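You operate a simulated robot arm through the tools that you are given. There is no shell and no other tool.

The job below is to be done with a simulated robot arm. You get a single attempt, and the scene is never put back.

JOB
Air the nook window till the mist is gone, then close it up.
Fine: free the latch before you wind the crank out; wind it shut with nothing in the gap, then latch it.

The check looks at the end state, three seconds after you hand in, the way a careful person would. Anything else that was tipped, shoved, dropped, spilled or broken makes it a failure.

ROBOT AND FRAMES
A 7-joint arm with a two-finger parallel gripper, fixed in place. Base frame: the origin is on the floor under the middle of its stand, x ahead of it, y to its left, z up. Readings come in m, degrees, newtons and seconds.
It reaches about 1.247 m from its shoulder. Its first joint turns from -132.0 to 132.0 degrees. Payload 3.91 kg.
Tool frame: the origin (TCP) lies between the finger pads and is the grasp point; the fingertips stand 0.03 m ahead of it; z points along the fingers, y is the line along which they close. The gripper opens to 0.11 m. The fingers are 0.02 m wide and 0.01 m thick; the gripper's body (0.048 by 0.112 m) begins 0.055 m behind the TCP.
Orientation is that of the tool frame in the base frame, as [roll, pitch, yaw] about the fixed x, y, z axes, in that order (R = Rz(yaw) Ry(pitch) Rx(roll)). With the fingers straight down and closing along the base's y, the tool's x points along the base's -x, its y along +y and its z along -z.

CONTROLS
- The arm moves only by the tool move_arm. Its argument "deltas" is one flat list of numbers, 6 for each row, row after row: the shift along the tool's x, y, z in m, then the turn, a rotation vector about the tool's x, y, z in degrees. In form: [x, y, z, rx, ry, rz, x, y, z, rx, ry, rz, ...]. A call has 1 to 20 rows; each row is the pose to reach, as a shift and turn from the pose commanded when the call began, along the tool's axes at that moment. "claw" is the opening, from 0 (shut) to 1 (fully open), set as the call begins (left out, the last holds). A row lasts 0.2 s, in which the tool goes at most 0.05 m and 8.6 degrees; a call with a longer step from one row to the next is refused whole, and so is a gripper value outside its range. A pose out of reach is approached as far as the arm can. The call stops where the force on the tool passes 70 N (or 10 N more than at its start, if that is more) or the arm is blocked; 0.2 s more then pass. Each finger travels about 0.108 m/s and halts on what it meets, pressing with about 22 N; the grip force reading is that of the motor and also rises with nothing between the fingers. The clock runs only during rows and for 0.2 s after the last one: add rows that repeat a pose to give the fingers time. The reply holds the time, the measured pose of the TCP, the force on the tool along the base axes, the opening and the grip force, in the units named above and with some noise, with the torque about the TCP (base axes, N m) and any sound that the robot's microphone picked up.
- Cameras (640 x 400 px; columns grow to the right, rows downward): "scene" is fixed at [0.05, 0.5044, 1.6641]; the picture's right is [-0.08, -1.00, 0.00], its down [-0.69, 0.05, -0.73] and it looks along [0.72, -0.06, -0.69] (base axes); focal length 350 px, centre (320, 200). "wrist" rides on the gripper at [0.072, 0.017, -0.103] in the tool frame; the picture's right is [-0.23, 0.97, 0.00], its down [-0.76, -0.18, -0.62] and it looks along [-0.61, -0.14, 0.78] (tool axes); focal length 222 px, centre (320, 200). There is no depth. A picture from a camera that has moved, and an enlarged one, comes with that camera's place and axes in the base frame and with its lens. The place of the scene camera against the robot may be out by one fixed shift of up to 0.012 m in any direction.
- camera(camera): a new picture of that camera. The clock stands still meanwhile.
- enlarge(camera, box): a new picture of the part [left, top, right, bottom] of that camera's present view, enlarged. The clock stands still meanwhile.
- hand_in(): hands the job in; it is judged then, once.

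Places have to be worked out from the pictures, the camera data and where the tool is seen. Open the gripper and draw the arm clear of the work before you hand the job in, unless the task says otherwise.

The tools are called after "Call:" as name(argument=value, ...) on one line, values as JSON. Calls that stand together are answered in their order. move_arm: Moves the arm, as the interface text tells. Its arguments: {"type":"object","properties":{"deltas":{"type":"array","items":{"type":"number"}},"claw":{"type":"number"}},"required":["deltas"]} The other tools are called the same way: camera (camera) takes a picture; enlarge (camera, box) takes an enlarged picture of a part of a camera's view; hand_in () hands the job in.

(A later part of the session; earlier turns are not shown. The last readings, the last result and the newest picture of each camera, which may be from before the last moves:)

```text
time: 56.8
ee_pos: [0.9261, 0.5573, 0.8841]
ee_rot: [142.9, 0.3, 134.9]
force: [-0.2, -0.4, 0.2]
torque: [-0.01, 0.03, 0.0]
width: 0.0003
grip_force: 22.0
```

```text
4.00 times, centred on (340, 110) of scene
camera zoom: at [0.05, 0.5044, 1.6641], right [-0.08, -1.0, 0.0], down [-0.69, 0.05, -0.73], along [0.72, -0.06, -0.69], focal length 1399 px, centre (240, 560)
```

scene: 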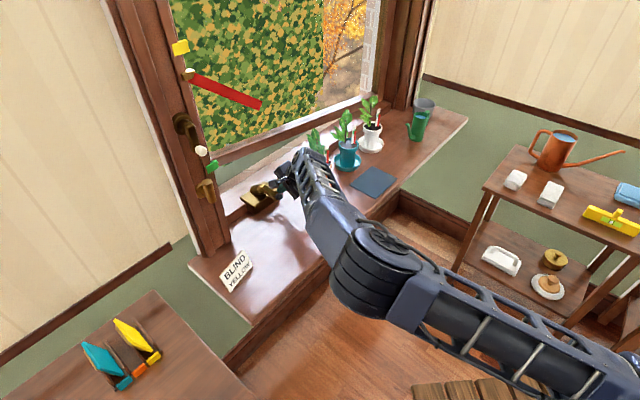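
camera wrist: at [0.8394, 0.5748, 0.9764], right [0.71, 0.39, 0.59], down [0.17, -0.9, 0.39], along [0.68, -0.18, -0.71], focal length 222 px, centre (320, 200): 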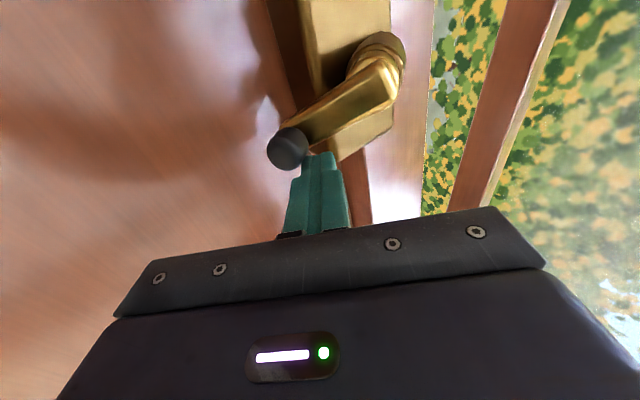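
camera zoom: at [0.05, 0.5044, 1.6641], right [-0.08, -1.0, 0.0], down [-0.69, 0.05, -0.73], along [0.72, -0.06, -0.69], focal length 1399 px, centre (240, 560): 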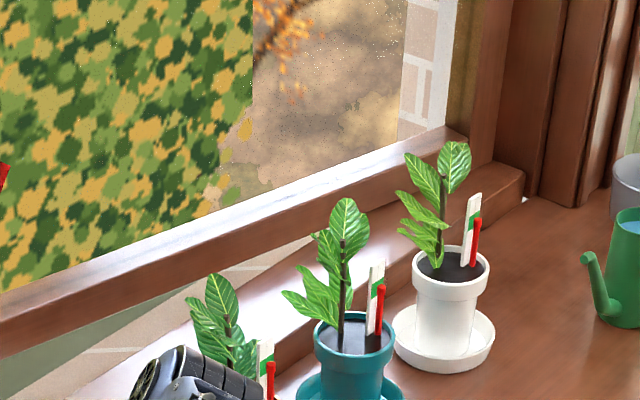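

The mist is gone. Now I'll draw the fingers back from the crank and inspect the whole gap with the wrist camera before winding shut.

Call:
move_arm(deltas=[0, 0, -0.03, 0, 0, 0, 0, 0, -0.06, 0, 0, 0, 0.02, 0.02, -0.09, -4, 0, 0, 0.04, 0.04, -0.12, -8, 0, 0, 0.06, 0.06, -0.14, -14, 0, 0])

Call:
camera(camera="wrist")

Call:
enlarge(camera="wrist", box=[240, 0, 440, 160])

```text
time: 58.0
ee_pos: [0.8559, 0.5756, 1.0327]
ee_rot: [128.9, 0.2, 134.9]
force: [-0.1, -0.6, -0.1]
torque: [0.01, -0.01, 0.02]
width: 0.0
grip_force: 21.9
```

```text
taken
camera wrist: at [0.7558, 0.5782, 1.1106], right [0.59, 0.27, 0.76], down [0.11, -0.96, 0.26], along [0.8, -0.07, -0.6], focal length 222 px, centre (320, 200)
```

wrist: 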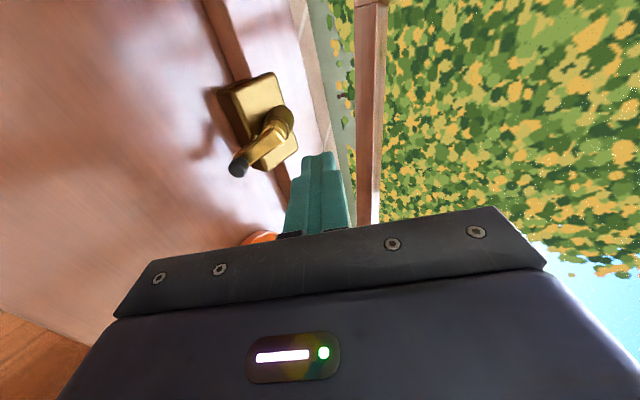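

```text
2.50 times, centred on (340, 80) of wrist
camera zoom: at [0.7558, 0.5782, 1.1106], right [0.59, 0.27, 0.76], down [0.11, -0.96, 0.26], along [0.8, -0.07, -0.6], focal length 555 px, centre (270, 500)
```

zoom: 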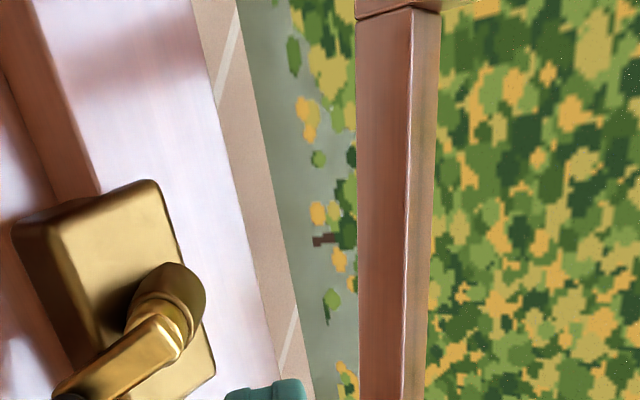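

The gap near the crank is clear. I'll slide left for a look at the opening's left end and jamb.

Call:
move_arm(deltas=[0.03, 0.01, -0.01, -5, 0, 0, 0.06, 0.02, -0.02, -10, 0, 0, 0.09, 0.03, -0.03, -14, 0, 0, 0.12, 0.04, -0.04, -14, 0, 0])

Call:
camera(camera="wrist")

Call:
enlarge(camera="wrist", box=[220, 60, 420, 200])

```text
time: 59.0
ee_pos: [0.7698, 0.6558, 1.0895]
ee_rot: [115.0, 0.3, 134.8]
force: [0.9, -0.1, -0.4]
torque: [0.03, 0.05, 0.06]
width: 0.0
grip_force: 21.9
```

```text
taken
camera wrist: at [0.6566, 0.647, 1.1487], right [0.45, 0.13, 0.88], down [0.08, -0.99, 0.11], along [0.89, 0.03, -0.46], focal length 222 px, centre (320, 200)
```

wrist: 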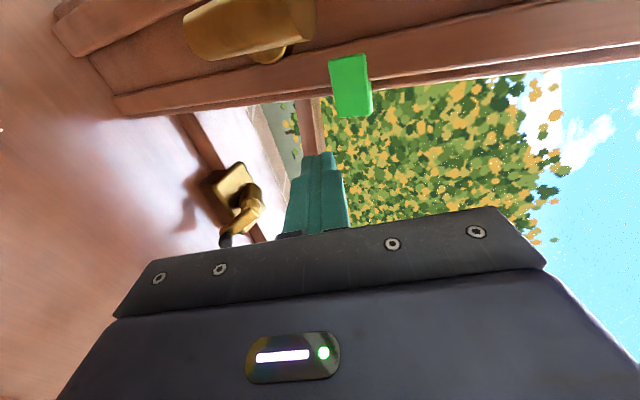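

```text
2.86 times, centred on (320, 130) of wrist
camera zoom: at [0.6566, 0.647, 1.1487], right [0.45, 0.13, 0.88], down [0.08, -0.99, 0.11], along [0.89, 0.03, -0.46], focal length 635 px, centre (320, 400)
```

zoom: 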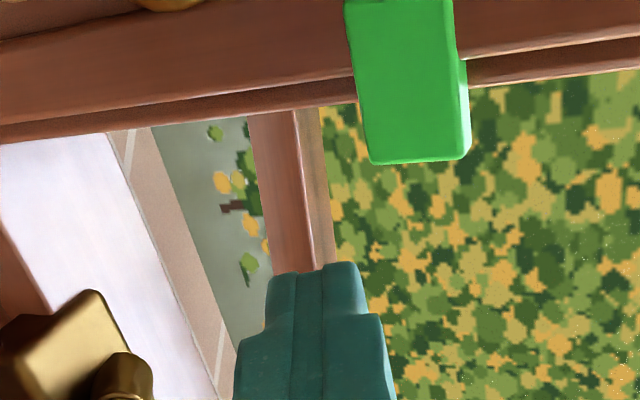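

Nothing is in the gap: sash edge, sill and jamb are all clear, and the ribbon hangs on the room side. Next I'll move to the other side of the knob, just below and left of the crank, ready to wind it back anticlockwise.

Call:
move_arm(deltas=[-0.022, -0.0261, 0.0108, 4.67, 0, 0, -0.044, -0.0523, 0.0215, 9.33, 0, 0, -0.066, -0.0784, 0.0323, 14, 0, 0, -0.088, -0.1045, 0.0431, 18.67, 0, 0, -0.11, -0.1307, 0.0538, 23.33, 0, 0, -0.132, -0.1568, 0.0646, 28, 0, 0])

Call:
enlarge(camera="wrist", box=[220, 40, 440, 240])

```text
time: 60.4
ee_pos: [0.8548, 0.5573, 0.9204]
ee_rot: [143.0, 0.3, 135.0]
force: [-0.3, 0.5, -0.7]
torque: [0.01, -0.04, -0.03]
width: 0.0
grip_force: 22.1
```

```text
2.00 times, centred on (330, 140) of wrist
camera zoom: at [0.7692, 0.5746, 1.0128], right [0.71, 0.39, 0.59], down [0.17, -0.9, 0.39], along [0.68, -0.18, -0.71], focal length 444 px, centre (300, 320)
```

zoom: 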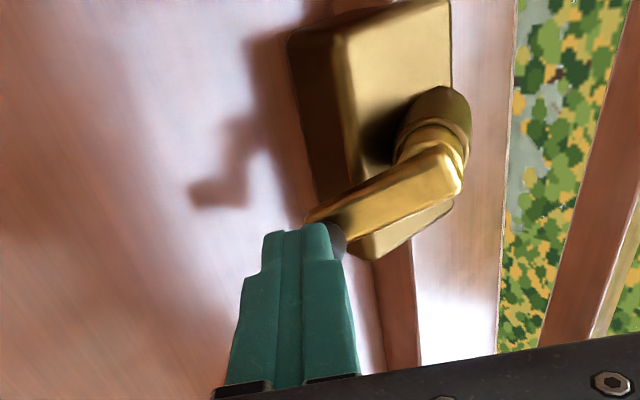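

The tip will land just left of the arm's end. I'll insert with 5 mm extra margin to the left.

Call:
move_arm(deltas=[0.004, 0, 0.02, 0, 0, 0, 0.006, 0, 0.04, 0, 0, 0, 0.006, 0, 0.06, 0, 0, 0])

Call:
enlarge(camera="wrist", box=[220, 40, 440, 240])

Call:
enlarge(camera="scene", box=[220, 140, 340, 240])

```text
time: 61.2
ee_pos: [0.8782, 0.5873, 0.8721]
ee_rot: [142.9, 0.3, 134.8]
force: [0.0, 0.4, 0.3]
torque: [-0.04, -0.03, -0.05]
width: 0.0
grip_force: 21.9
```

```text
2.00 times, centred on (330, 140) of wrist
camera zoom: at [0.7919, 0.605, 0.965], right [0.71, 0.39, 0.59], down [0.17, -0.9, 0.39], along [0.68, -0.18, -0.71], focal length 444 px, centre (300, 320)
```

zoom: 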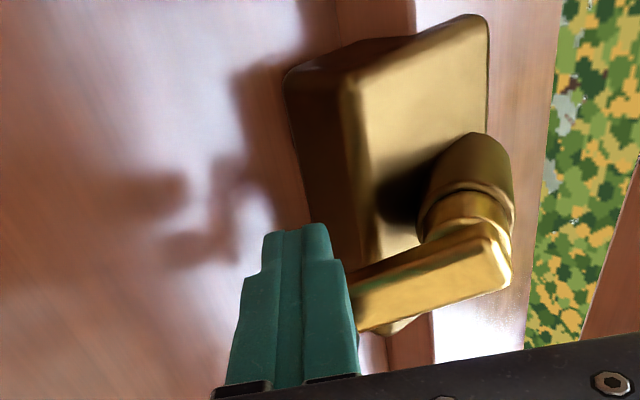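

```text
4.00 times, centred on (280, 190) of scene
camera zoom: at [0.05, 0.5044, 1.6641], right [-0.08, -1.0, 0.0], down [-0.69, 0.05, -0.73], along [0.72, -0.06, -0.69], focal length 1399 px, centre (480, 240)
```

zoom: 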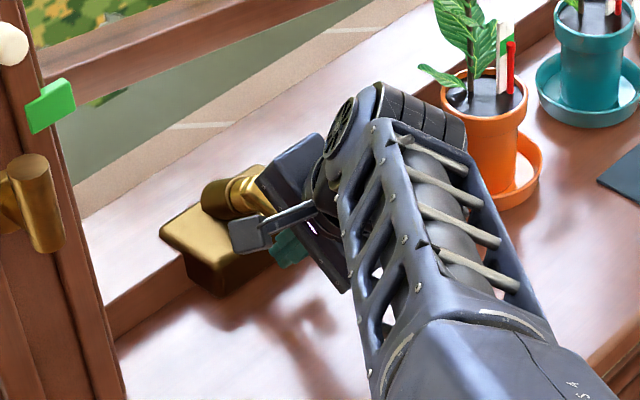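

I'm in place left of the knob with no contact. I'll wind anticlockwise in 10° steps.

Call:
move_arm(deltas=[-0.0096, -0.0004, 0, 0, 0, 0, -0.0185, -0.0006, 0, 0, 0, 0, -0.0272, 0.0008, 0, 0, 0, 0, -0.0356, 0.0037, 0, 0, 0, 0, -0.0434, 0.008, 0, 0, 0, 0, -0.0503, 0.0136, 0, 0, 0, 0, -0.0562, 0.0203, 0, 0, 0, 0])

Call:
enlarge(camera="wrist", box=[220, 40, 440, 240])

Call:
camera(camera="scene")

```text
time: 62.7
ee_pos: [0.9174, 0.5637, 0.8869]
ee_rot: [142.6, 0.1, 135.3]
force: [-21.0, -9.6, 24.3]
torque: [0.12, -0.52, -0.15]
width: 0.0004
grip_force: 22.1
stopped in row 7: the force on the tool passed its limit at 78 N (the readings are from after the stop); the commanded pose is now the measured one
```

```text
2.00 times, centred on (330, 140) of wrist
camera zoom: at [0.8327, 0.5798, 0.9791], right [0.7, 0.39, 0.59], down [0.18, -0.9, 0.39], along [0.69, -0.17, -0.71], focal length 444 px, centre (300, 320)
```

zoom: 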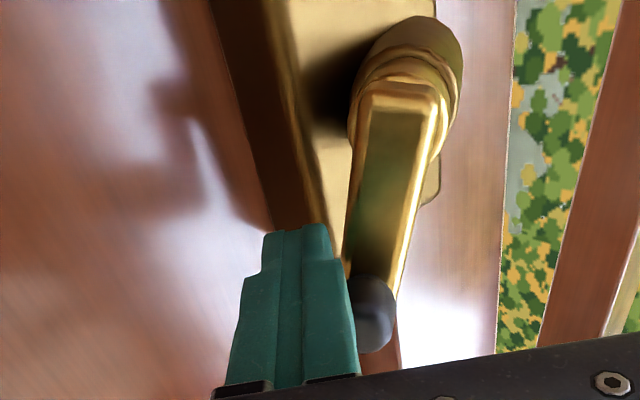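

```text
taken
```

scene: 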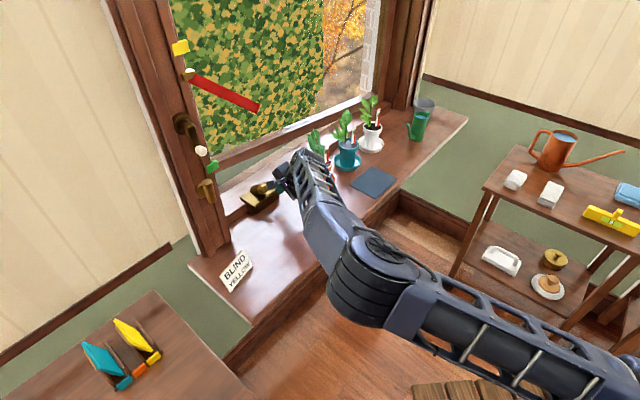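

The tip caught the crank housing because it was a bit too deep. I'll back out 5 mm so only the knob is pushed, and continue on the correct circle.

Call:
move_arm(deltas=[0, 0, -0.005, 0, 0, 0, -0.0072, -0.0029, -0.005, 0, 0, 0, -0.0128, 0.004, -0.005, 0, 0, 0, -0.0171, 0.0118, -0.005, 0, 0, 0, -0.02, 0.0202, -0.005, 0, 0, 0, -0.0214, 0.0289, -0.005, 0, 0, 0])

Call:
enlarge(camera="wrist", box=[220, 40, 440, 240])

```text
time: 64.2
ee_pos: [0.9504, 0.5588, 0.9104]
ee_rot: [142.6, 0.3, 135.2]
force: [-35.8, -23.5, 21.2]
torque: [0.36, -0.45, 0.46]
width: 0.0003
grip_force: 21.8
stopped in row 6: the force on the tool passed its limit at 72 N (the readings are from after the stop); the commanded pose is now the measured one
```

```text
2.00 times, centred on (330, 140) of wrist
camera zoom: at [0.8634, 0.5761, 1.0028], right [0.7, 0.39, 0.59], down [0.17, -0.9, 0.39], along [0.69, -0.17, -0.7], focal length 444 px, centre (300, 320)
```

zoom: 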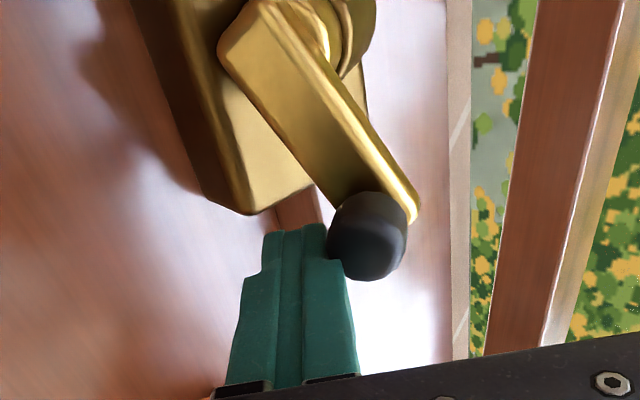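

The crank has moved on to the upper right, but something axial is pressing. I'll look from the scene camera before going further.

Call:
enlarge(camera="scene", box=[220, 110, 340, 210])

Call:
camera(camera="wrist")

Call:
camera(camera="scene")

```text
4.00 times, centred on (280, 160) of scene
camera zoom: at [0.05, 0.5044, 1.6641], right [-0.08, -1.0, 0.0], down [-0.69, 0.05, -0.73], along [0.72, -0.06, -0.69], focal length 1399 px, centre (480, 360)
```

zoom: 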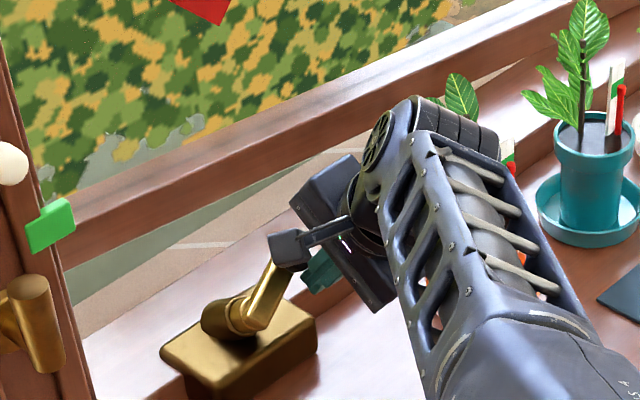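

```text
taken
camera wrist: at [0.8634, 0.5761, 1.0028], right [0.7, 0.39, 0.59], down [0.17, -0.9, 0.39], along [0.69, -0.17, -0.7], focal length 222 px, centre (320, 200)
```

wrist: 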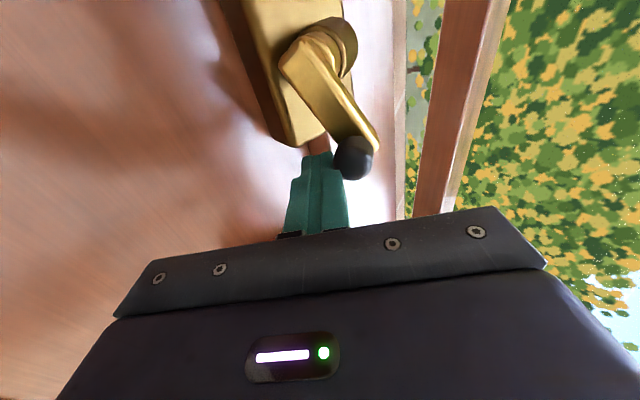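

```text
taken
```

scene: 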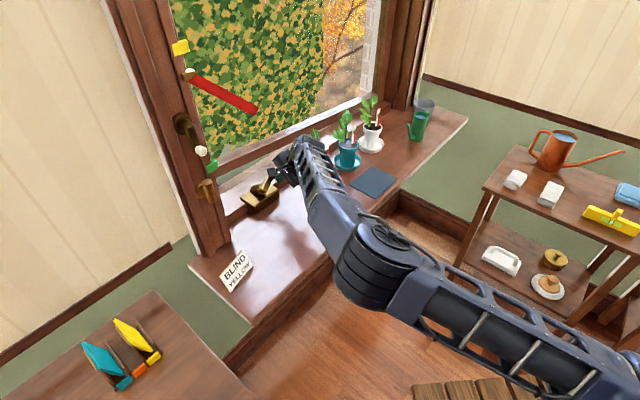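

The fingertip was riding up on the arm's rounded edge, so it needs to be deeper on this side, as on the way out. I'll ease off, go 11 mm deeper where there's room, and continue winding over the top.

Call:
move_arm(deltas=[0, -0.006, 0, 0, 0, 0, 0, -0.006, 0.011, 0, 0, 0, 0.0037, 0.0079, 0.011, 0, 0, 0, 0.0055, 0.017, 0.011, 0, 0, 0, 0.0088, 0.0256, 0.011, 0, 0, 0, 0.0135, 0.0336, 0.011, 0, 0, 0])

Call:
enlarge(camera="wrist", box=[220, 40, 440, 240])

```text
time: 64.7
ee_pos: [0.9491, 0.5572, 0.9061]
ee_rot: [142.5, 0.3, 135.1]
force: [-42.3, -25.8, 31.2]
torque: [0.58, -0.42, 0.43]
width: 0.0
grip_force: 22.7
stopped in row 2: the force on the tool passed its limit at 94 N (the readings are from after the stop); the commanded pose is now the measured one
```

```text
2.00 times, centred on (330, 140) of wrist
camera zoom: at [0.8626, 0.5731, 0.9994], right [0.7, 0.39, 0.59], down [0.17, -0.9, 0.39], along [0.69, -0.17, -0.7], focal length 444 px, centre (300, 320)
```

zoom: 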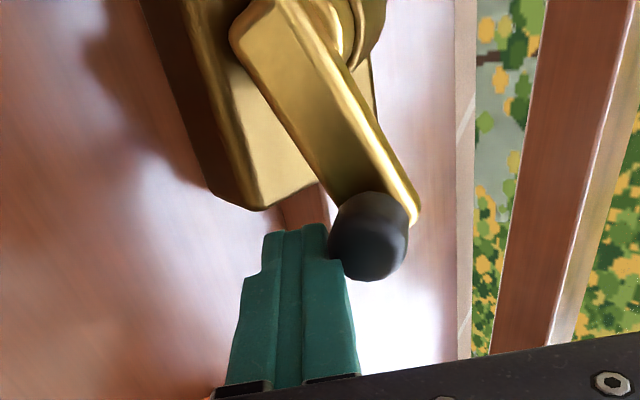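

Recomputing with the knob's apparent size and the known hub position, the axis is only about 33° up. The crank circle is centred at about (0.913, 0.601, 0.905) with radius 51 mm. My fingers were 20° too steep and their shoulder was jammed on the knob. I'll back out and realign to a 33° tilt.

Call:
move_arm(deltas=[0, -0.003, -0.02, 0, 0, 0, 0.002, -0.01, -0.035, -5, 0, 0, 0.004, -0.02, -0.045, -10, 0, 0, 0.006, -0.028, -0.05, -15, 0, 0, 0.0083, -0.0345, -0.054, -19.5, 0, 0, 0.0083, -0.0345, -0.054, -19.5, 0, 0])

Call:
enlarge(camera="wrist", box=[220, 40, 440, 240])

Call:
enlarge(camera="scene", box=[220, 110, 340, 210])

```text
time: 66.1
ee_pos: [0.9038, 0.5203, 0.9252]
ee_rot: [123.1, 0.3, 135.1]
force: [-0.4, -0.5, 1.4]
torque: [0.02, 0.02, -0.02]
width: 0.0002
grip_force: 21.9
```

```text
2.00 times, centred on (330, 140) of wrist
camera zoom: at [0.7967, 0.5169, 0.9952], right [0.53, 0.22, 0.82], down [0.1, -0.98, 0.2], along [0.84, -0.02, -0.54], focal length 444 px, centre (300, 320)
```

zoom: 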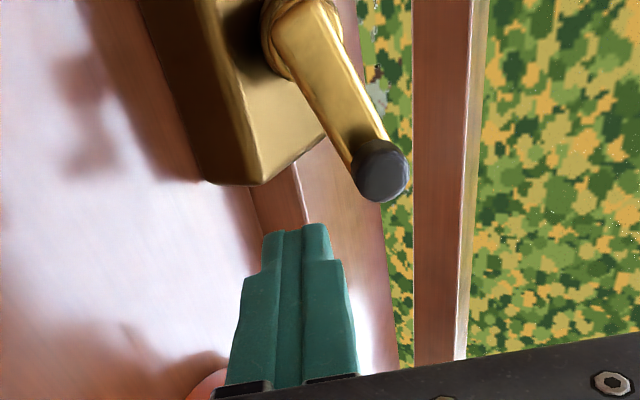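

```text
4.00 times, centred on (280, 160) of scene
camera zoom: at [0.05, 0.5044, 1.6641], right [-0.08, -1.0, 0.0], down [-0.69, 0.05, -0.73], along [0.72, -0.06, -0.69], focal length 1399 px, centre (480, 360)
```

zoom: 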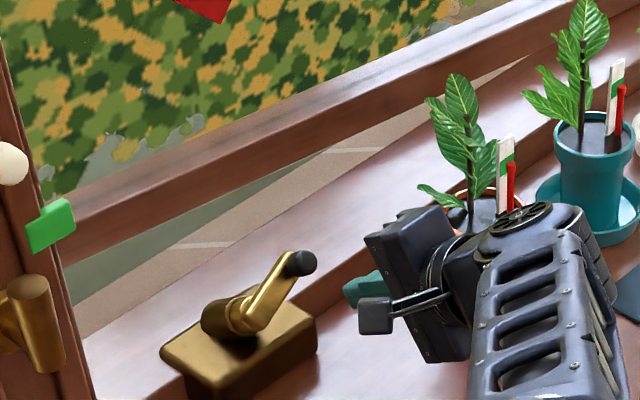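

The model now predicts the knob's place in the picture to a few mm, and the knob's end faces the tool squarely. I'll insert the closed fingers below the knob and push it anticlockwise up to the top.

Call:
move_arm(deltas=[0.001, 0, 0.0235, 0, 0, 0, 0.0024, 0.0011, 0.0467, 0, 0, 0, 0.0002, 0.0097, 0.0467, 0, 0, 0, -0.0004, 0.0186, 0.0467, 0, 0, 0, 0.0005, 0.0274, 0.0467, 0, 0, 0, 0.003, 0.036, 0.0467, 0, 0, 0, 0.0069, 0.044, 0.0467, 0, 0, 0])

Call:
enlarge(camera="wrist", box=[220, 40, 440, 240])

```text
time: 67.7
ee_pos: [0.94, 0.5721, 0.9325]
ee_rot: [123.4, 0.2, 135.4]
force: [-37.2, 3.2, -27.9]
torque: [-0.73, 0.73, 1.06]
width: 0.0
grip_force: 22.0
```

```text
2.00 times, centred on (330, 140) of wrist
camera zoom: at [0.8334, 0.5692, 1.0032], right [0.54, 0.22, 0.81], down [0.11, -0.97, 0.2], along [0.84, -0.02, -0.55], focal length 444 px, centre (300, 320)
```

zoom: 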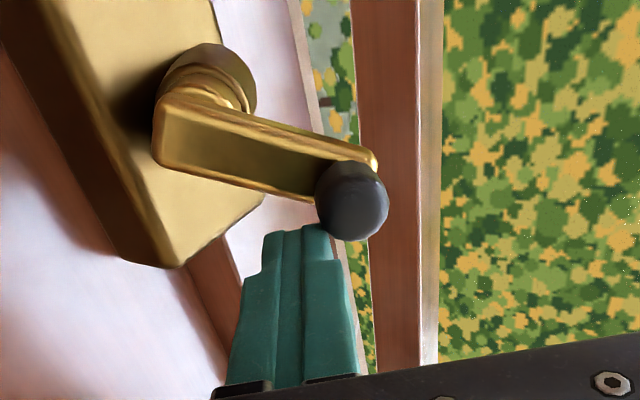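

The crank turns, but my path radius puts the contact partly radial, hence the higher force. I'll step outward so the push is tangential at radius 55 mm and continue over the top.

Call:
move_arm(deltas=[-0.0063, -0.0008, 0, 0, 0, 0, -0.0073, 0.0047, 0, 0, 0, 0, -0.0023, 0.0047, 0, 0, 0, 0, 0.0038, 0.0123, 0, 0, 0, 0, 0.0111, 0.0186, 0, 0, 0, 0, 0.0194, 0.0236, 0, 0, 0, 0])

Call:
enlarge(camera="wrist", box=[220, 40, 440, 240])

```text
time: 69.1
ee_pos: [0.936, 0.5929, 0.9555]
ee_rot: [123.2, 0.3, 135.1]
force: [0.3, -0.2, -0.4]
torque: [-0.01, -0.01, 0.0]
width: 0.0
grip_force: 21.8
```

```text
2.00 times, centred on (330, 140) of wrist
camera zoom: at [0.8309, 0.5899, 1.026], right [0.53, 0.22, 0.82], down [0.1, -0.98, 0.2], along [0.84, -0.02, -0.54], focal length 444 px, centre (300, 320)
```

zoom: 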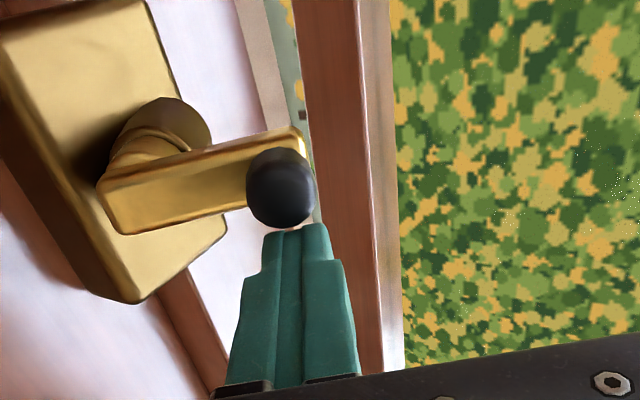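

That went smoothly with zero residual force, and the crank is at the top. I'll continue down the left side.

Call:
move_arm(deltas=[0.009, 0.0034, 0, 0, 0, 0, 0.0185, 0.0053, 0, 0, 0, 0, 0.0282, 0.0055, 0, 0, 0, 0, 0.0377, 0.004, 0, 0, 0, 0, 0.0469, 0.0008, 0, 0, 0, 0, 0.0553, -0.0039, 0, 0, 0, 0, 0.0629, -0.01, 0, 0, 0, 0, 0.0692, -0.0173, 0, 0, 0, 0])

Call:
enlarge(camera="wrist", box=[220, 40, 440, 240])

Call:
camera(camera="scene")

```text
time: 70.9
ee_pos: [0.8835, 0.6357, 0.9395]
ee_rot: [123.2, 0.3, 135.1]
force: [-0.8, 0.1, -0.1]
torque: [0.01, -0.03, -0.03]
width: 0.0
grip_force: 21.7
```

```text
2.00 times, centred on (330, 140) of wrist
camera zoom: at [0.7757, 0.6326, 1.0112], right [0.53, 0.22, 0.82], down [0.1, -0.98, 0.2], along [0.84, -0.02, -0.54], focal length 444 px, centre (300, 320)
```

zoom: 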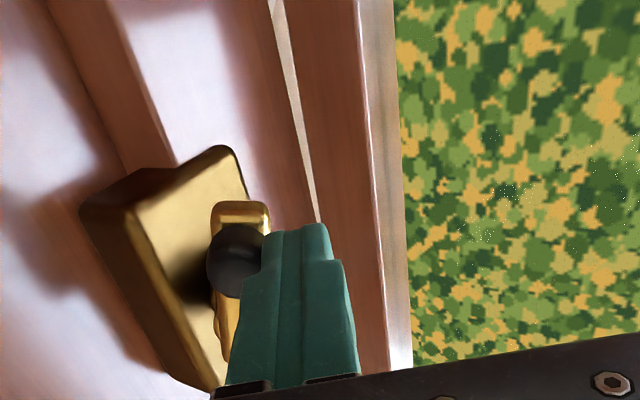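

```text
taken
```

scene: 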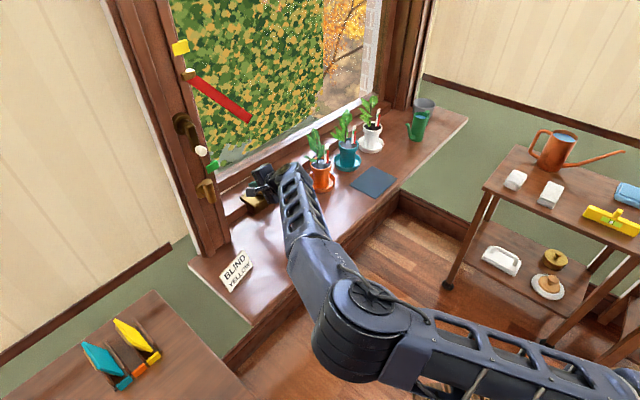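

Nearly closed: only a thin clean wedge of light remains and nothing is in it. I'll wind on down the left side.

Call:
move_arm(deltas=[0.005, -0.0083, 0, 0, 0, 0, 0.0084, -0.0173, 0, 0, 0, 0, 0.0103, -0.0268, 0, 0, 0, 0, 0.0105, -0.0365, 0, 0, 0, 0, 0.009, -0.046, 0, 0, 0, 0, 0.0058, -0.0552, 0, 0, 0, 0])

Call:
enlarge(camera="wrist", box=[220, 40, 440, 240])

```text
time: 72.3
ee_pos: [0.8564, 0.6186, 0.8926]
ee_rot: [123.2, 0.2, 135.3]
force: [-0.9, 0.9, -0.1]
torque: [0.04, -0.02, 0.0]
width: 0.0001
grip_force: 21.7
```

```text
2.00 times, centred on (330, 140) of wrist
camera zoom: at [0.7495, 0.6156, 0.9645], right [0.53, 0.22, 0.82], down [0.1, -0.98, 0.2], along [0.84, -0.02, -0.54], focal length 444 px, centre (300, 320)
```

zoom: 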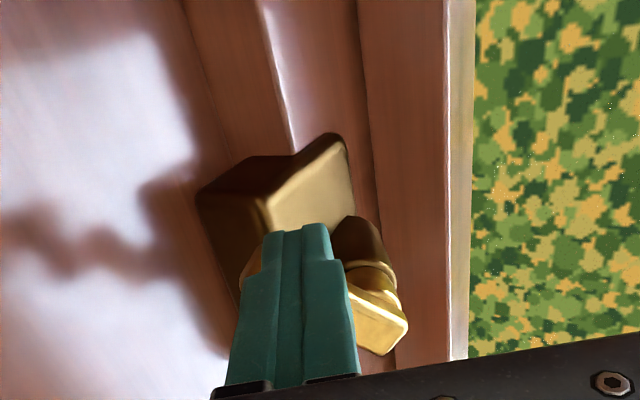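

No visible gap any more. I'll bring the crank to its original bottom position, where I expect the closed stop to be felt.

Call:
move_arm(deltas=[-0.0047, -0.0084, 0, 0, 0, 0, -0.0108, -0.016, 0, 0, 0, 0, -0.0181, -0.0223, 0, 0, 0, 0, -0.0264, -0.0273, 0, 0, 0, 0])

Call:
enlarge(camera="wrist", box=[220, 40, 440, 240])

Call:
camera(camera="scene")

```text
time: 73.3
ee_pos: [0.8646, 0.5884, 0.8702]
ee_rot: [123.2, 0.4, 135.1]
force: [0.0, -0.1, -0.5]
torque: [-0.02, 0.03, 0.03]
width: 0.0
grip_force: 21.7
```

```text
2.00 times, centred on (330, 140) of wrist
camera zoom: at [0.758, 0.585, 0.9417], right [0.53, 0.22, 0.82], down [0.1, -0.98, 0.2], along [0.84, -0.02, -0.54], focal length 444 px, centre (300, 320)
```

zoom: 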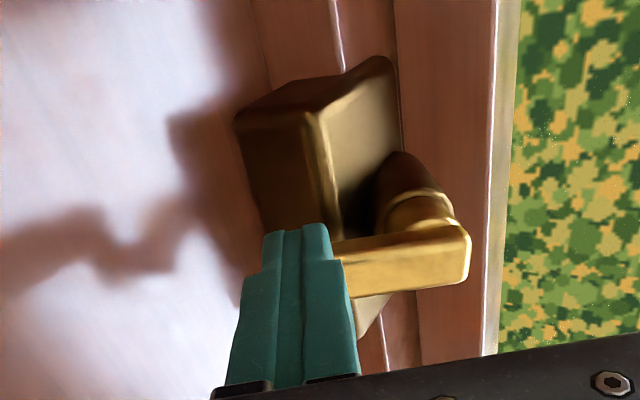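

```text
taken
```

scene: 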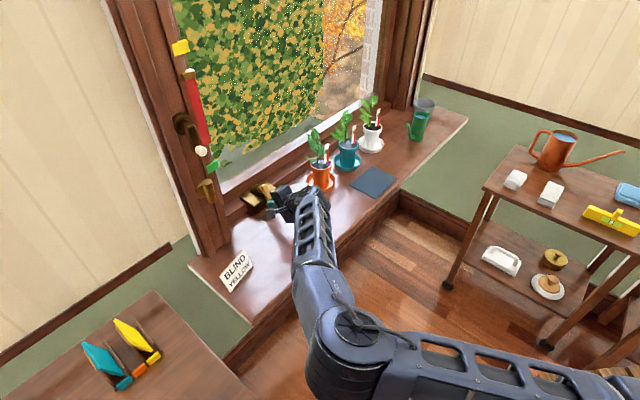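

The ribbon hangs straight down again, so the draught is shut off. I'll push a little further to feel the crank's closed stop.

Call:
move_arm(deltas=[-0.0027, -0.0012, 0, 0, 0, 0, -0.0053, -0.0023, 0, 0, 0, 0, -0.0081, -0.0032, 0, 0, 0, 0, -0.0109, -0.004, 0, 0, 0, 0])

Call:
enlarge(camera="wrist", box=[220, 40, 440, 240])

```text
time: 74.3
ee_pos: [0.8668, 0.5833, 0.8693]
ee_rot: [123.2, 0.2, 135.5]
force: [-32.5, 19.8, 9.1]
torque: [0.06, 0.2, 0.53]
width: 0.0001
grip_force: 22.0
```

```text
2.00 times, centred on (330, 140) of wrist
camera zoom: at [0.7613, 0.5792, 0.9397], right [0.53, 0.22, 0.82], down [0.11, -0.97, 0.19], along [0.84, -0.01, -0.54], focal length 444 px, centre (300, 320)
```

zoom: 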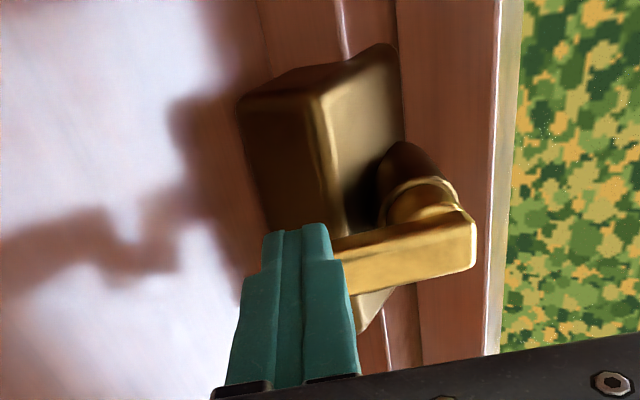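

The closed stop is firm at about 38 N with no travel, so the window is wound shut. I'll ease off and draw the fingers straight out.

Call:
move_arm(deltas=[0.006, 0.002, 0, 0, 0, 0, 0.014, 0.002, 0, 0, 0, 0, 0.014, 0.002, -0.03, 0, 0, 0, 0.014, 0.002, -0.06, 0, 0, 0, 0.014, 0.01, -0.09, 0, 0, 0])

Call:
camera(camera="wrist")

Call:
enlarge(camera="scene", box=[160, 60, 320, 220])

```text
time: 75.5
ee_pos: [0.8119, 0.5392, 0.9245]
ee_rot: [123.2, 0.3, 135.0]
force: [-0.1, -0.6, -1.0]
torque: [0.05, 0.0, 0.02]
width: 0.0002
grip_force: 21.6
```

```text
taken
camera wrist: at [0.7052, 0.5364, 0.9965], right [0.53, 0.22, 0.82], down [0.1, -0.98, 0.2], along [0.84, -0.02, -0.54], focal length 222 px, centre (320, 200)
```

wrist: 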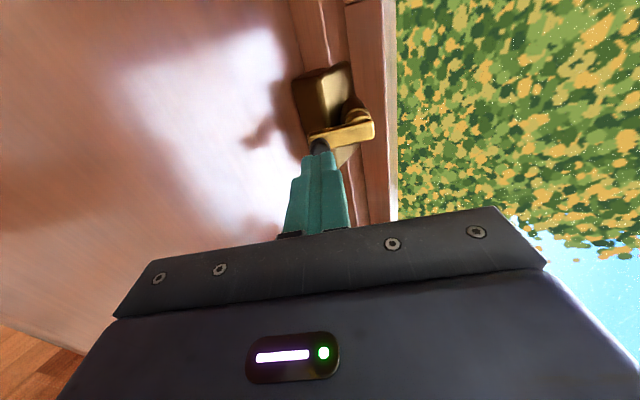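

```text
2.50 times, centred on (240, 140) of scene
camera zoom: at [0.05, 0.5044, 1.6641], right [-0.08, -1.0, 0.0], down [-0.69, 0.05, -0.73], along [0.72, -0.06, -0.69], focal length 875 px, centre (520, 350)
```

zoom: 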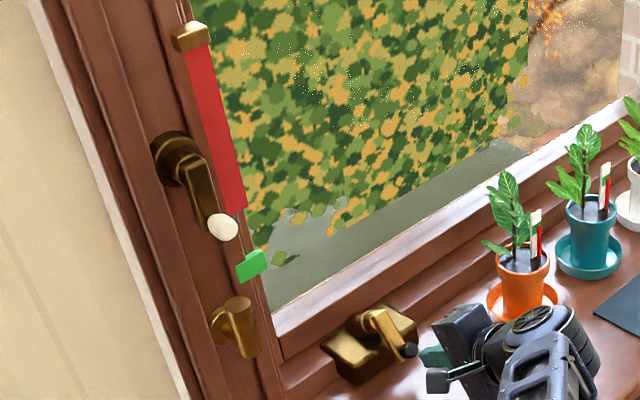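

The window is shut with clear glass, the crank is back where it started and the plants are undisturbed. Now for the latch: I'll carry the closed fingers to a standoff on the left side of the upright bar, staying below the blind's white ball, which is at z 1.19.

Call:
move_arm(deltas=[0.0275, 0.02, -0.0124, 0, 0, 0, 0.0551, 0.04, -0.0249, 0, 0, 0, 0.0826, 0.0599, -0.0373, 0, 0, 0, 0.1102, 0.0799, -0.0497, 0, 0, 0, 0.1377, 0.0999, -0.0621, 0, 0, 0, 0.1652, 0.1199, -0.0746, 0, 0, 0, 0.1928, 0.1398, -0.087, 0, 0, 0, 0.2203, 0.1598, -0.0994, 0, 0, 0])

Call:
camera(camera="wrist")

Call:
enlarge(camera="scene", box=[150, 90, 290, 210])

```text
time: 77.3
ee_pos: [0.6587, 0.6975, 1.1136]
ee_rot: [123.3, 0.3, 135.1]
force: [1.6, -0.2, 0.7]
torque: [-0.01, -0.04, 0.0]
width: 0.0
grip_force: 21.8
```

```text
taken
camera wrist: at [0.5532, 0.6953, 1.1843], right [0.53, 0.22, 0.82], down [0.1, -0.98, 0.2], along [0.84, -0.02, -0.54], focal length 222 px, centre (320, 200)
```

wrist: 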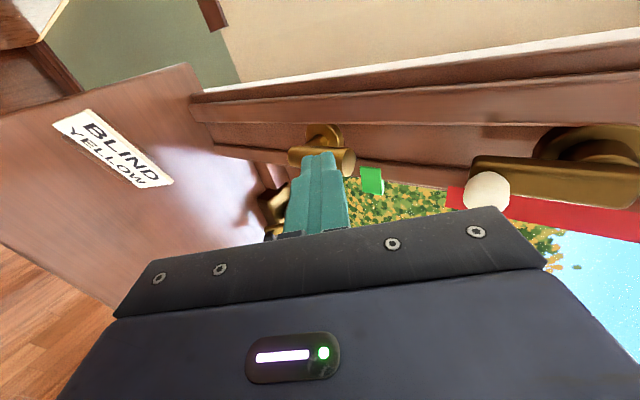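

```text
3.33 times, centred on (220, 150) of scene
camera zoom: at [0.05, 0.5044, 1.6641], right [-0.08, -1.0, 0.0], down [-0.69, 0.05, -0.73], along [0.72, -0.06, -0.69], focal length 1166 px, centre (653, 367)
```

zoom: 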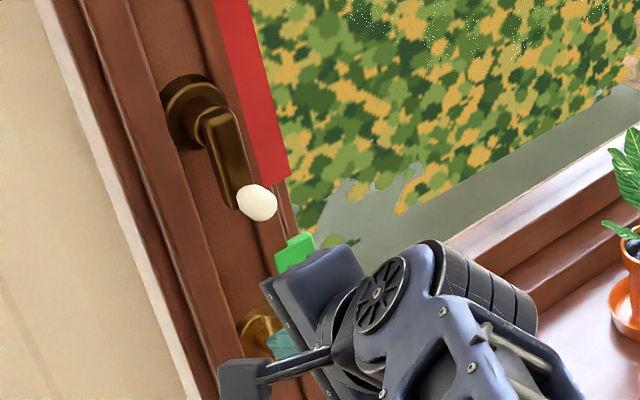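

I'll zoom on the bar and fingertips to verify alignment.

Call:
enlarge(camera="wrist", box=[240, 80, 420, 240])

```text
2.50 times, centred on (330, 160) of wrist
camera zoom: at [0.5532, 0.6953, 1.1843], right [0.53, 0.22, 0.82], down [0.1, -0.98, 0.2], along [0.84, -0.02, -0.54], focal length 555 px, centre (295, 300)
```

zoom: 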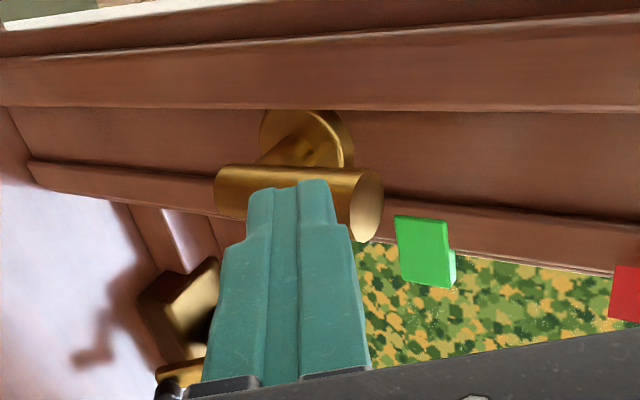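

The tip will land on the left of the bar with about 1 cm spare. I'll advance along the fingers to pushing depth.

Call:
move_arm(deltas=[-0.001, 0, 0.025, 0, 0, 0, -0.003, 0, 0.05, 0, 0, 0, -0.003, 0, 0.069, 0, 0, 0])

Call:
enlarge(camera="wrist", box=[240, 80, 420, 240])

```text
time: 78.1
ee_pos: [0.7028, 0.7374, 1.0758]
ee_rot: [123.2, 0.4, 135.1]
force: [0.0, -0.2, -0.2]
torque: [-0.03, 0.01, 0.0]
width: 0.0001
grip_force: 21.3
```

```text
2.50 times, centred on (330, 160) of wrist
camera zoom: at [0.596, 0.7349, 1.1456], right [0.53, 0.22, 0.82], down [0.1, -0.98, 0.2], along [0.84, -0.02, -0.54], focal length 555 px, centre (295, 300)
```

zoom: 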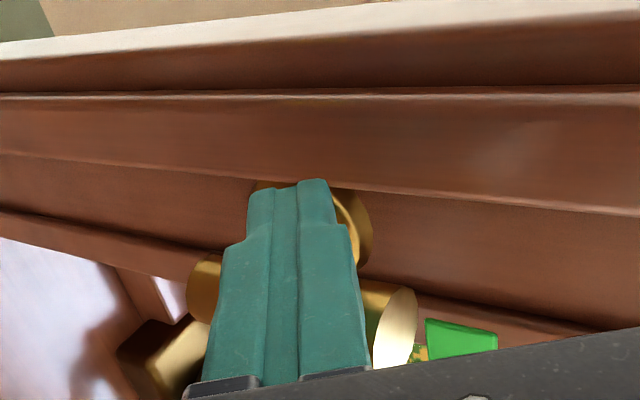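

The fingers are on the left of the bar, about 4 mm from it. I'll push it over to the right along its arc, halfway first.

Call:
move_arm(deltas=[-0.0045, 0.001, -0.0007, 0, 0, 0, -0.0087, 0.0021, -0.0014, 0, 0, 0, -0.0154, 0.0055, -0.0036, 0, 0, 0, -0.0247, 0.0075, -0.0049, 0, 0, 0])

Call:
enlarge(camera="wrist", box=[240, 80, 420, 240])

```text
time: 79.1
ee_pos: [0.7191, 0.7189, 1.0847]
ee_rot: [123.3, 0.3, 135.1]
force: [-0.2, -0.2, 0.5]
torque: [0.02, 0.0, -0.02]
width: 0.0001
grip_force: 22.3
```

```text
2.50 times, centred on (330, 160) of wrist
camera zoom: at [0.6133, 0.717, 1.1552], right [0.53, 0.22, 0.82], down [0.1, -0.98, 0.2], along [0.84, -0.02, -0.54], focal length 555 px, centre (295, 300)
```

zoom: 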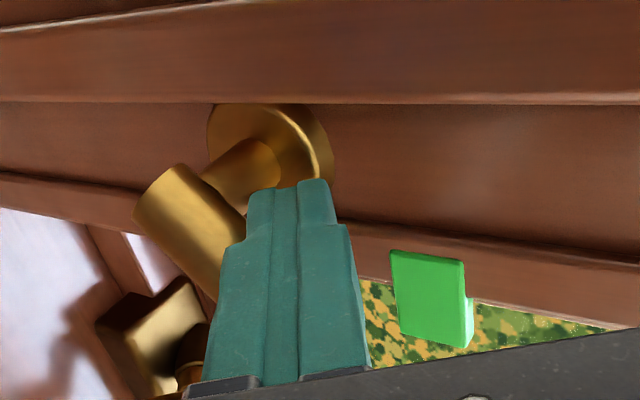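

The bar follows easily and is about halfway. I'll bring it down to horizontal across the sash.

Call:
move_arm(deltas=[-0.0112, -0.0004, 0.0003, 0, 0, 0, -0.0225, -0.0045, 0.0029, 0, 0, 0, -0.0328, -0.0122, 0.008, 0, 0, 0])

Call:
enlarge(camera="wrist", box=[240, 80, 420, 240])

Call:
camera(camera="scene")

```text
time: 79.9
ee_pos: [0.7386, 0.6998, 1.0731]
ee_rot: [123.0, 0.2, 135.2]
force: [-5.8, 12.4, 20.6]
torque: [0.62, -0.07, 0.26]
width: 0.0
grip_force: 21.9
```

```text
2.50 times, centred on (330, 160) of wrist
camera zoom: at [0.6328, 0.6963, 1.1425], right [0.53, 0.22, 0.82], down [0.1, -0.98, 0.19], along [0.84, -0.02, -0.54], focal length 555 px, centre (295, 300)
```

zoom: 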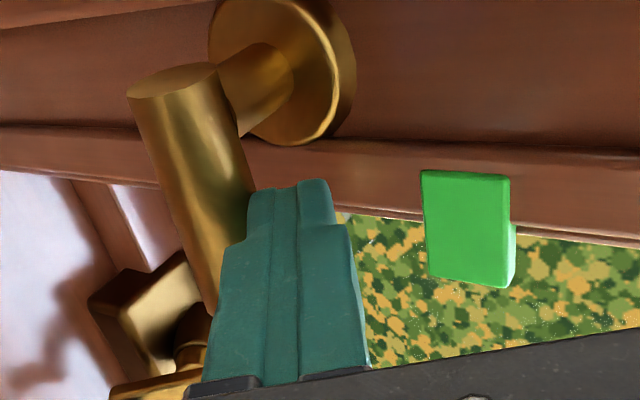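

```text
taken
```

scene: 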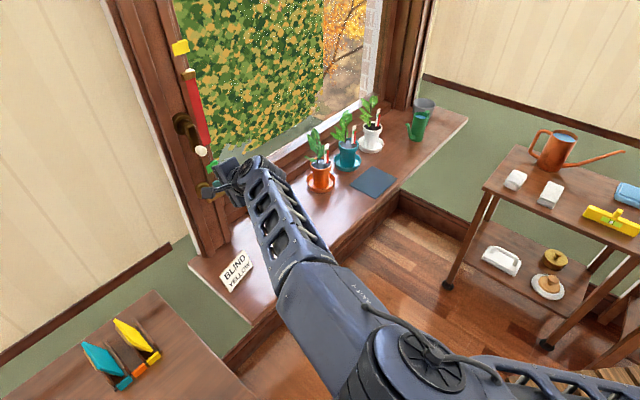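

The fingers are at the same height (z_c 1.064) at which the bar stopped me at the start, so it's at its latched stop. I'll press a touch more to make sure it's fully home.

Call:
move_arm(deltas=[-0.006, -0.001, 0.0006, 0, 0, 0, -0.01, -0.0025, 0.0016, 0, 0, 0])

Call:
enlarge(camera="wrist", box=[240, 80, 420, 240])

```text
time: 80.6
ee_pos: [0.7446, 0.6962, 1.0717]
ee_rot: [122.8, 0.0, 135.7]
force: [3.7, 6.3, 5.0]
torque: [0.22, -0.1, -0.03]
width: 0.0
grip_force: 22.1
stopped in row 2: the force on the tool passed its limit at 71 N (the readings are from after the stop); the commanded pose is now the measured one
```

```text
2.50 times, centred on (330, 160) of wrist
camera zoom: at [0.6384, 0.6919, 1.1416], right [0.53, 0.22, 0.82], down [0.11, -0.98, 0.19], along [0.84, -0.01, -0.54], focal length 555 px, centre (295, 300)
```

zoom: 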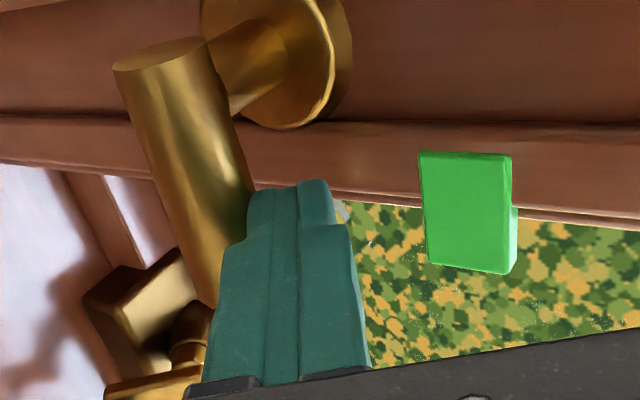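

It's a firm stop, so the bar is fully home. I'll lift off slightly and withdraw straight back.

Call:
move_arm(deltas=[0, 0.005, 0, 0, 0, 0, 0, 0.006, -0.03, 0, 0, 0, 0, 0.006, -0.07, 0, 0, 0, 0, 0.006, -0.11, 0, 0, 0, -0.02, 0.006, -0.15, 0, 0, 0])

Call:
camera(camera="wrist")

Call:
enlarge(camera="scene", box=[160, 100, 300, 220])

Call:
camera(camera="scene")

```text
time: 81.8
ee_pos: [0.6726, 0.5945, 1.1576]
ee_rot: [123.0, 0.1, 135.6]
force: [0.7, 1.1, -0.1]
torque: [-0.02, -0.04, -0.01]
width: 0.0001
grip_force: 22.2
```

```text
taken
camera wrist: at [0.5664, 0.5894, 1.2278], right [0.53, 0.22, 0.82], down [0.11, -0.98, 0.19], along [0.84, -0.01, -0.54], focal length 222 px, centre (320, 200)
```

wrist: 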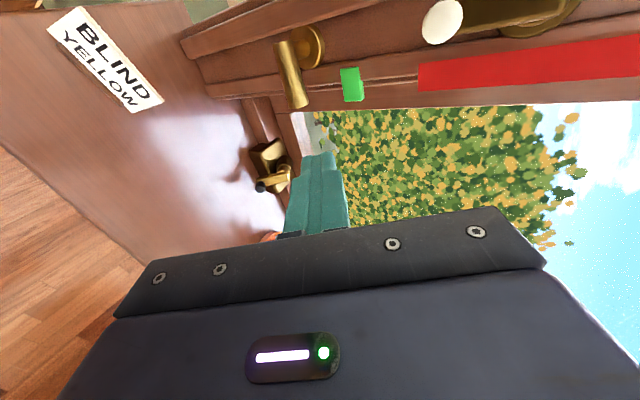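

```text
3.33 times, centred on (230, 160) of scene
camera zoom: at [0.05, 0.5044, 1.6641], right [-0.08, -1.0, 0.0], down [-0.69, 0.05, -0.73], along [0.72, -0.06, -0.69], focal length 1166 px, centre (620, 333)
```

zoom: 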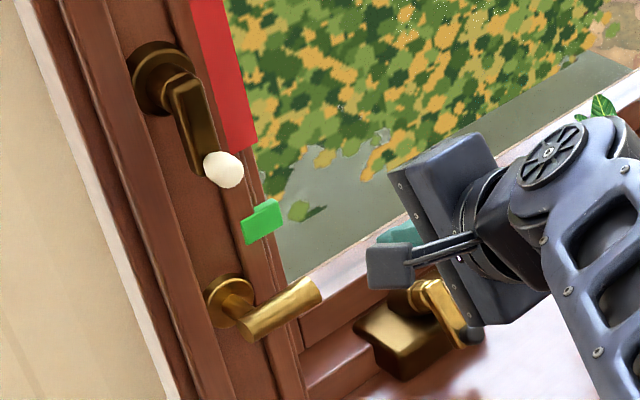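

```text
taken
```

scene: 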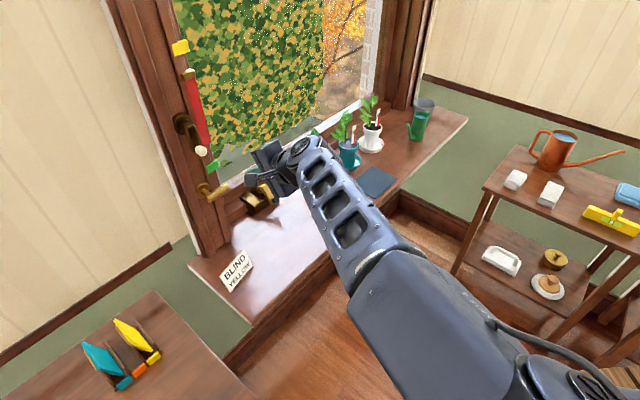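

The latch lies across the sash again and the crank is in its original position. I'll open the gripper and draw the arm well clear, then make a final inspection.

Call:
move_arm(deltas=[0.0021, -0.0092, -0.0253, 5, 0, 0, 0.0042, -0.0184, -0.0506, 10, 0, 0, 0.0063, -0.0276, -0.0759, 15, 0, 0, 0.0084, -0.0368, -0.1012, 20, 0, 0, 0.0105, -0.046, -0.1265, 25, 0, 0, 0.0126, -0.0552, -0.1518, 30, 0, 0, 0.0147, -0.0644, -0.1771, 35, 0, 0, 0.0168, -0.0736, -0.2024, 40, 0, 0, 0.0189, -0.0828, -0.2277, 45, 0, 0, 0.021, -0.092, -0.253, 50, 0, 0], claw=0.6)

Call:
camera(camera="scene")

Call:
camera(camera="wrist")

```text
time: 84.0
ee_pos: [0.4744, 0.4225, 1.2168]
ee_rot: [172.9, 0.2, 135.6]
force: [0.4, 0.7, 0.1]
torque: [-0.01, 0.01, 0.03]
width: 0.0663
grip_force: 0.0
```

```text
taken
```

scene: 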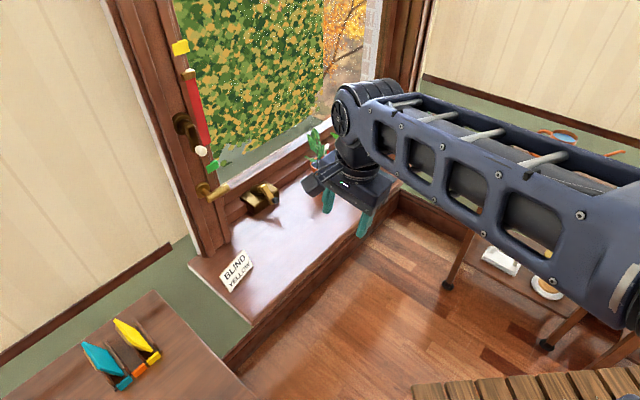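

```text
taken
camera wrist: at [0.425, 0.4758, 1.3219], right [0.84, 0.53, 0.12], down [0.37, -0.71, 0.6], along [0.4, -0.46, -0.79], focal length 222 px, centre (320, 200)
```

wrist: 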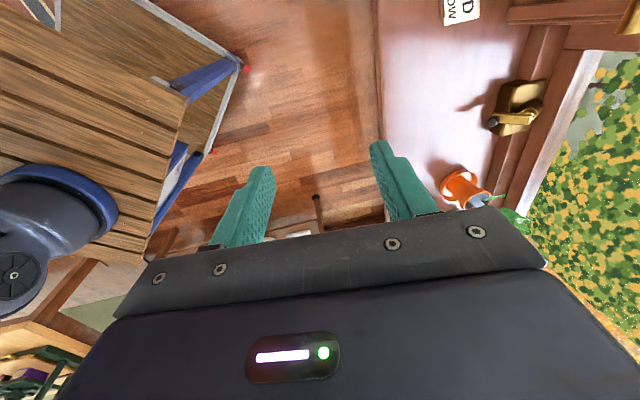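

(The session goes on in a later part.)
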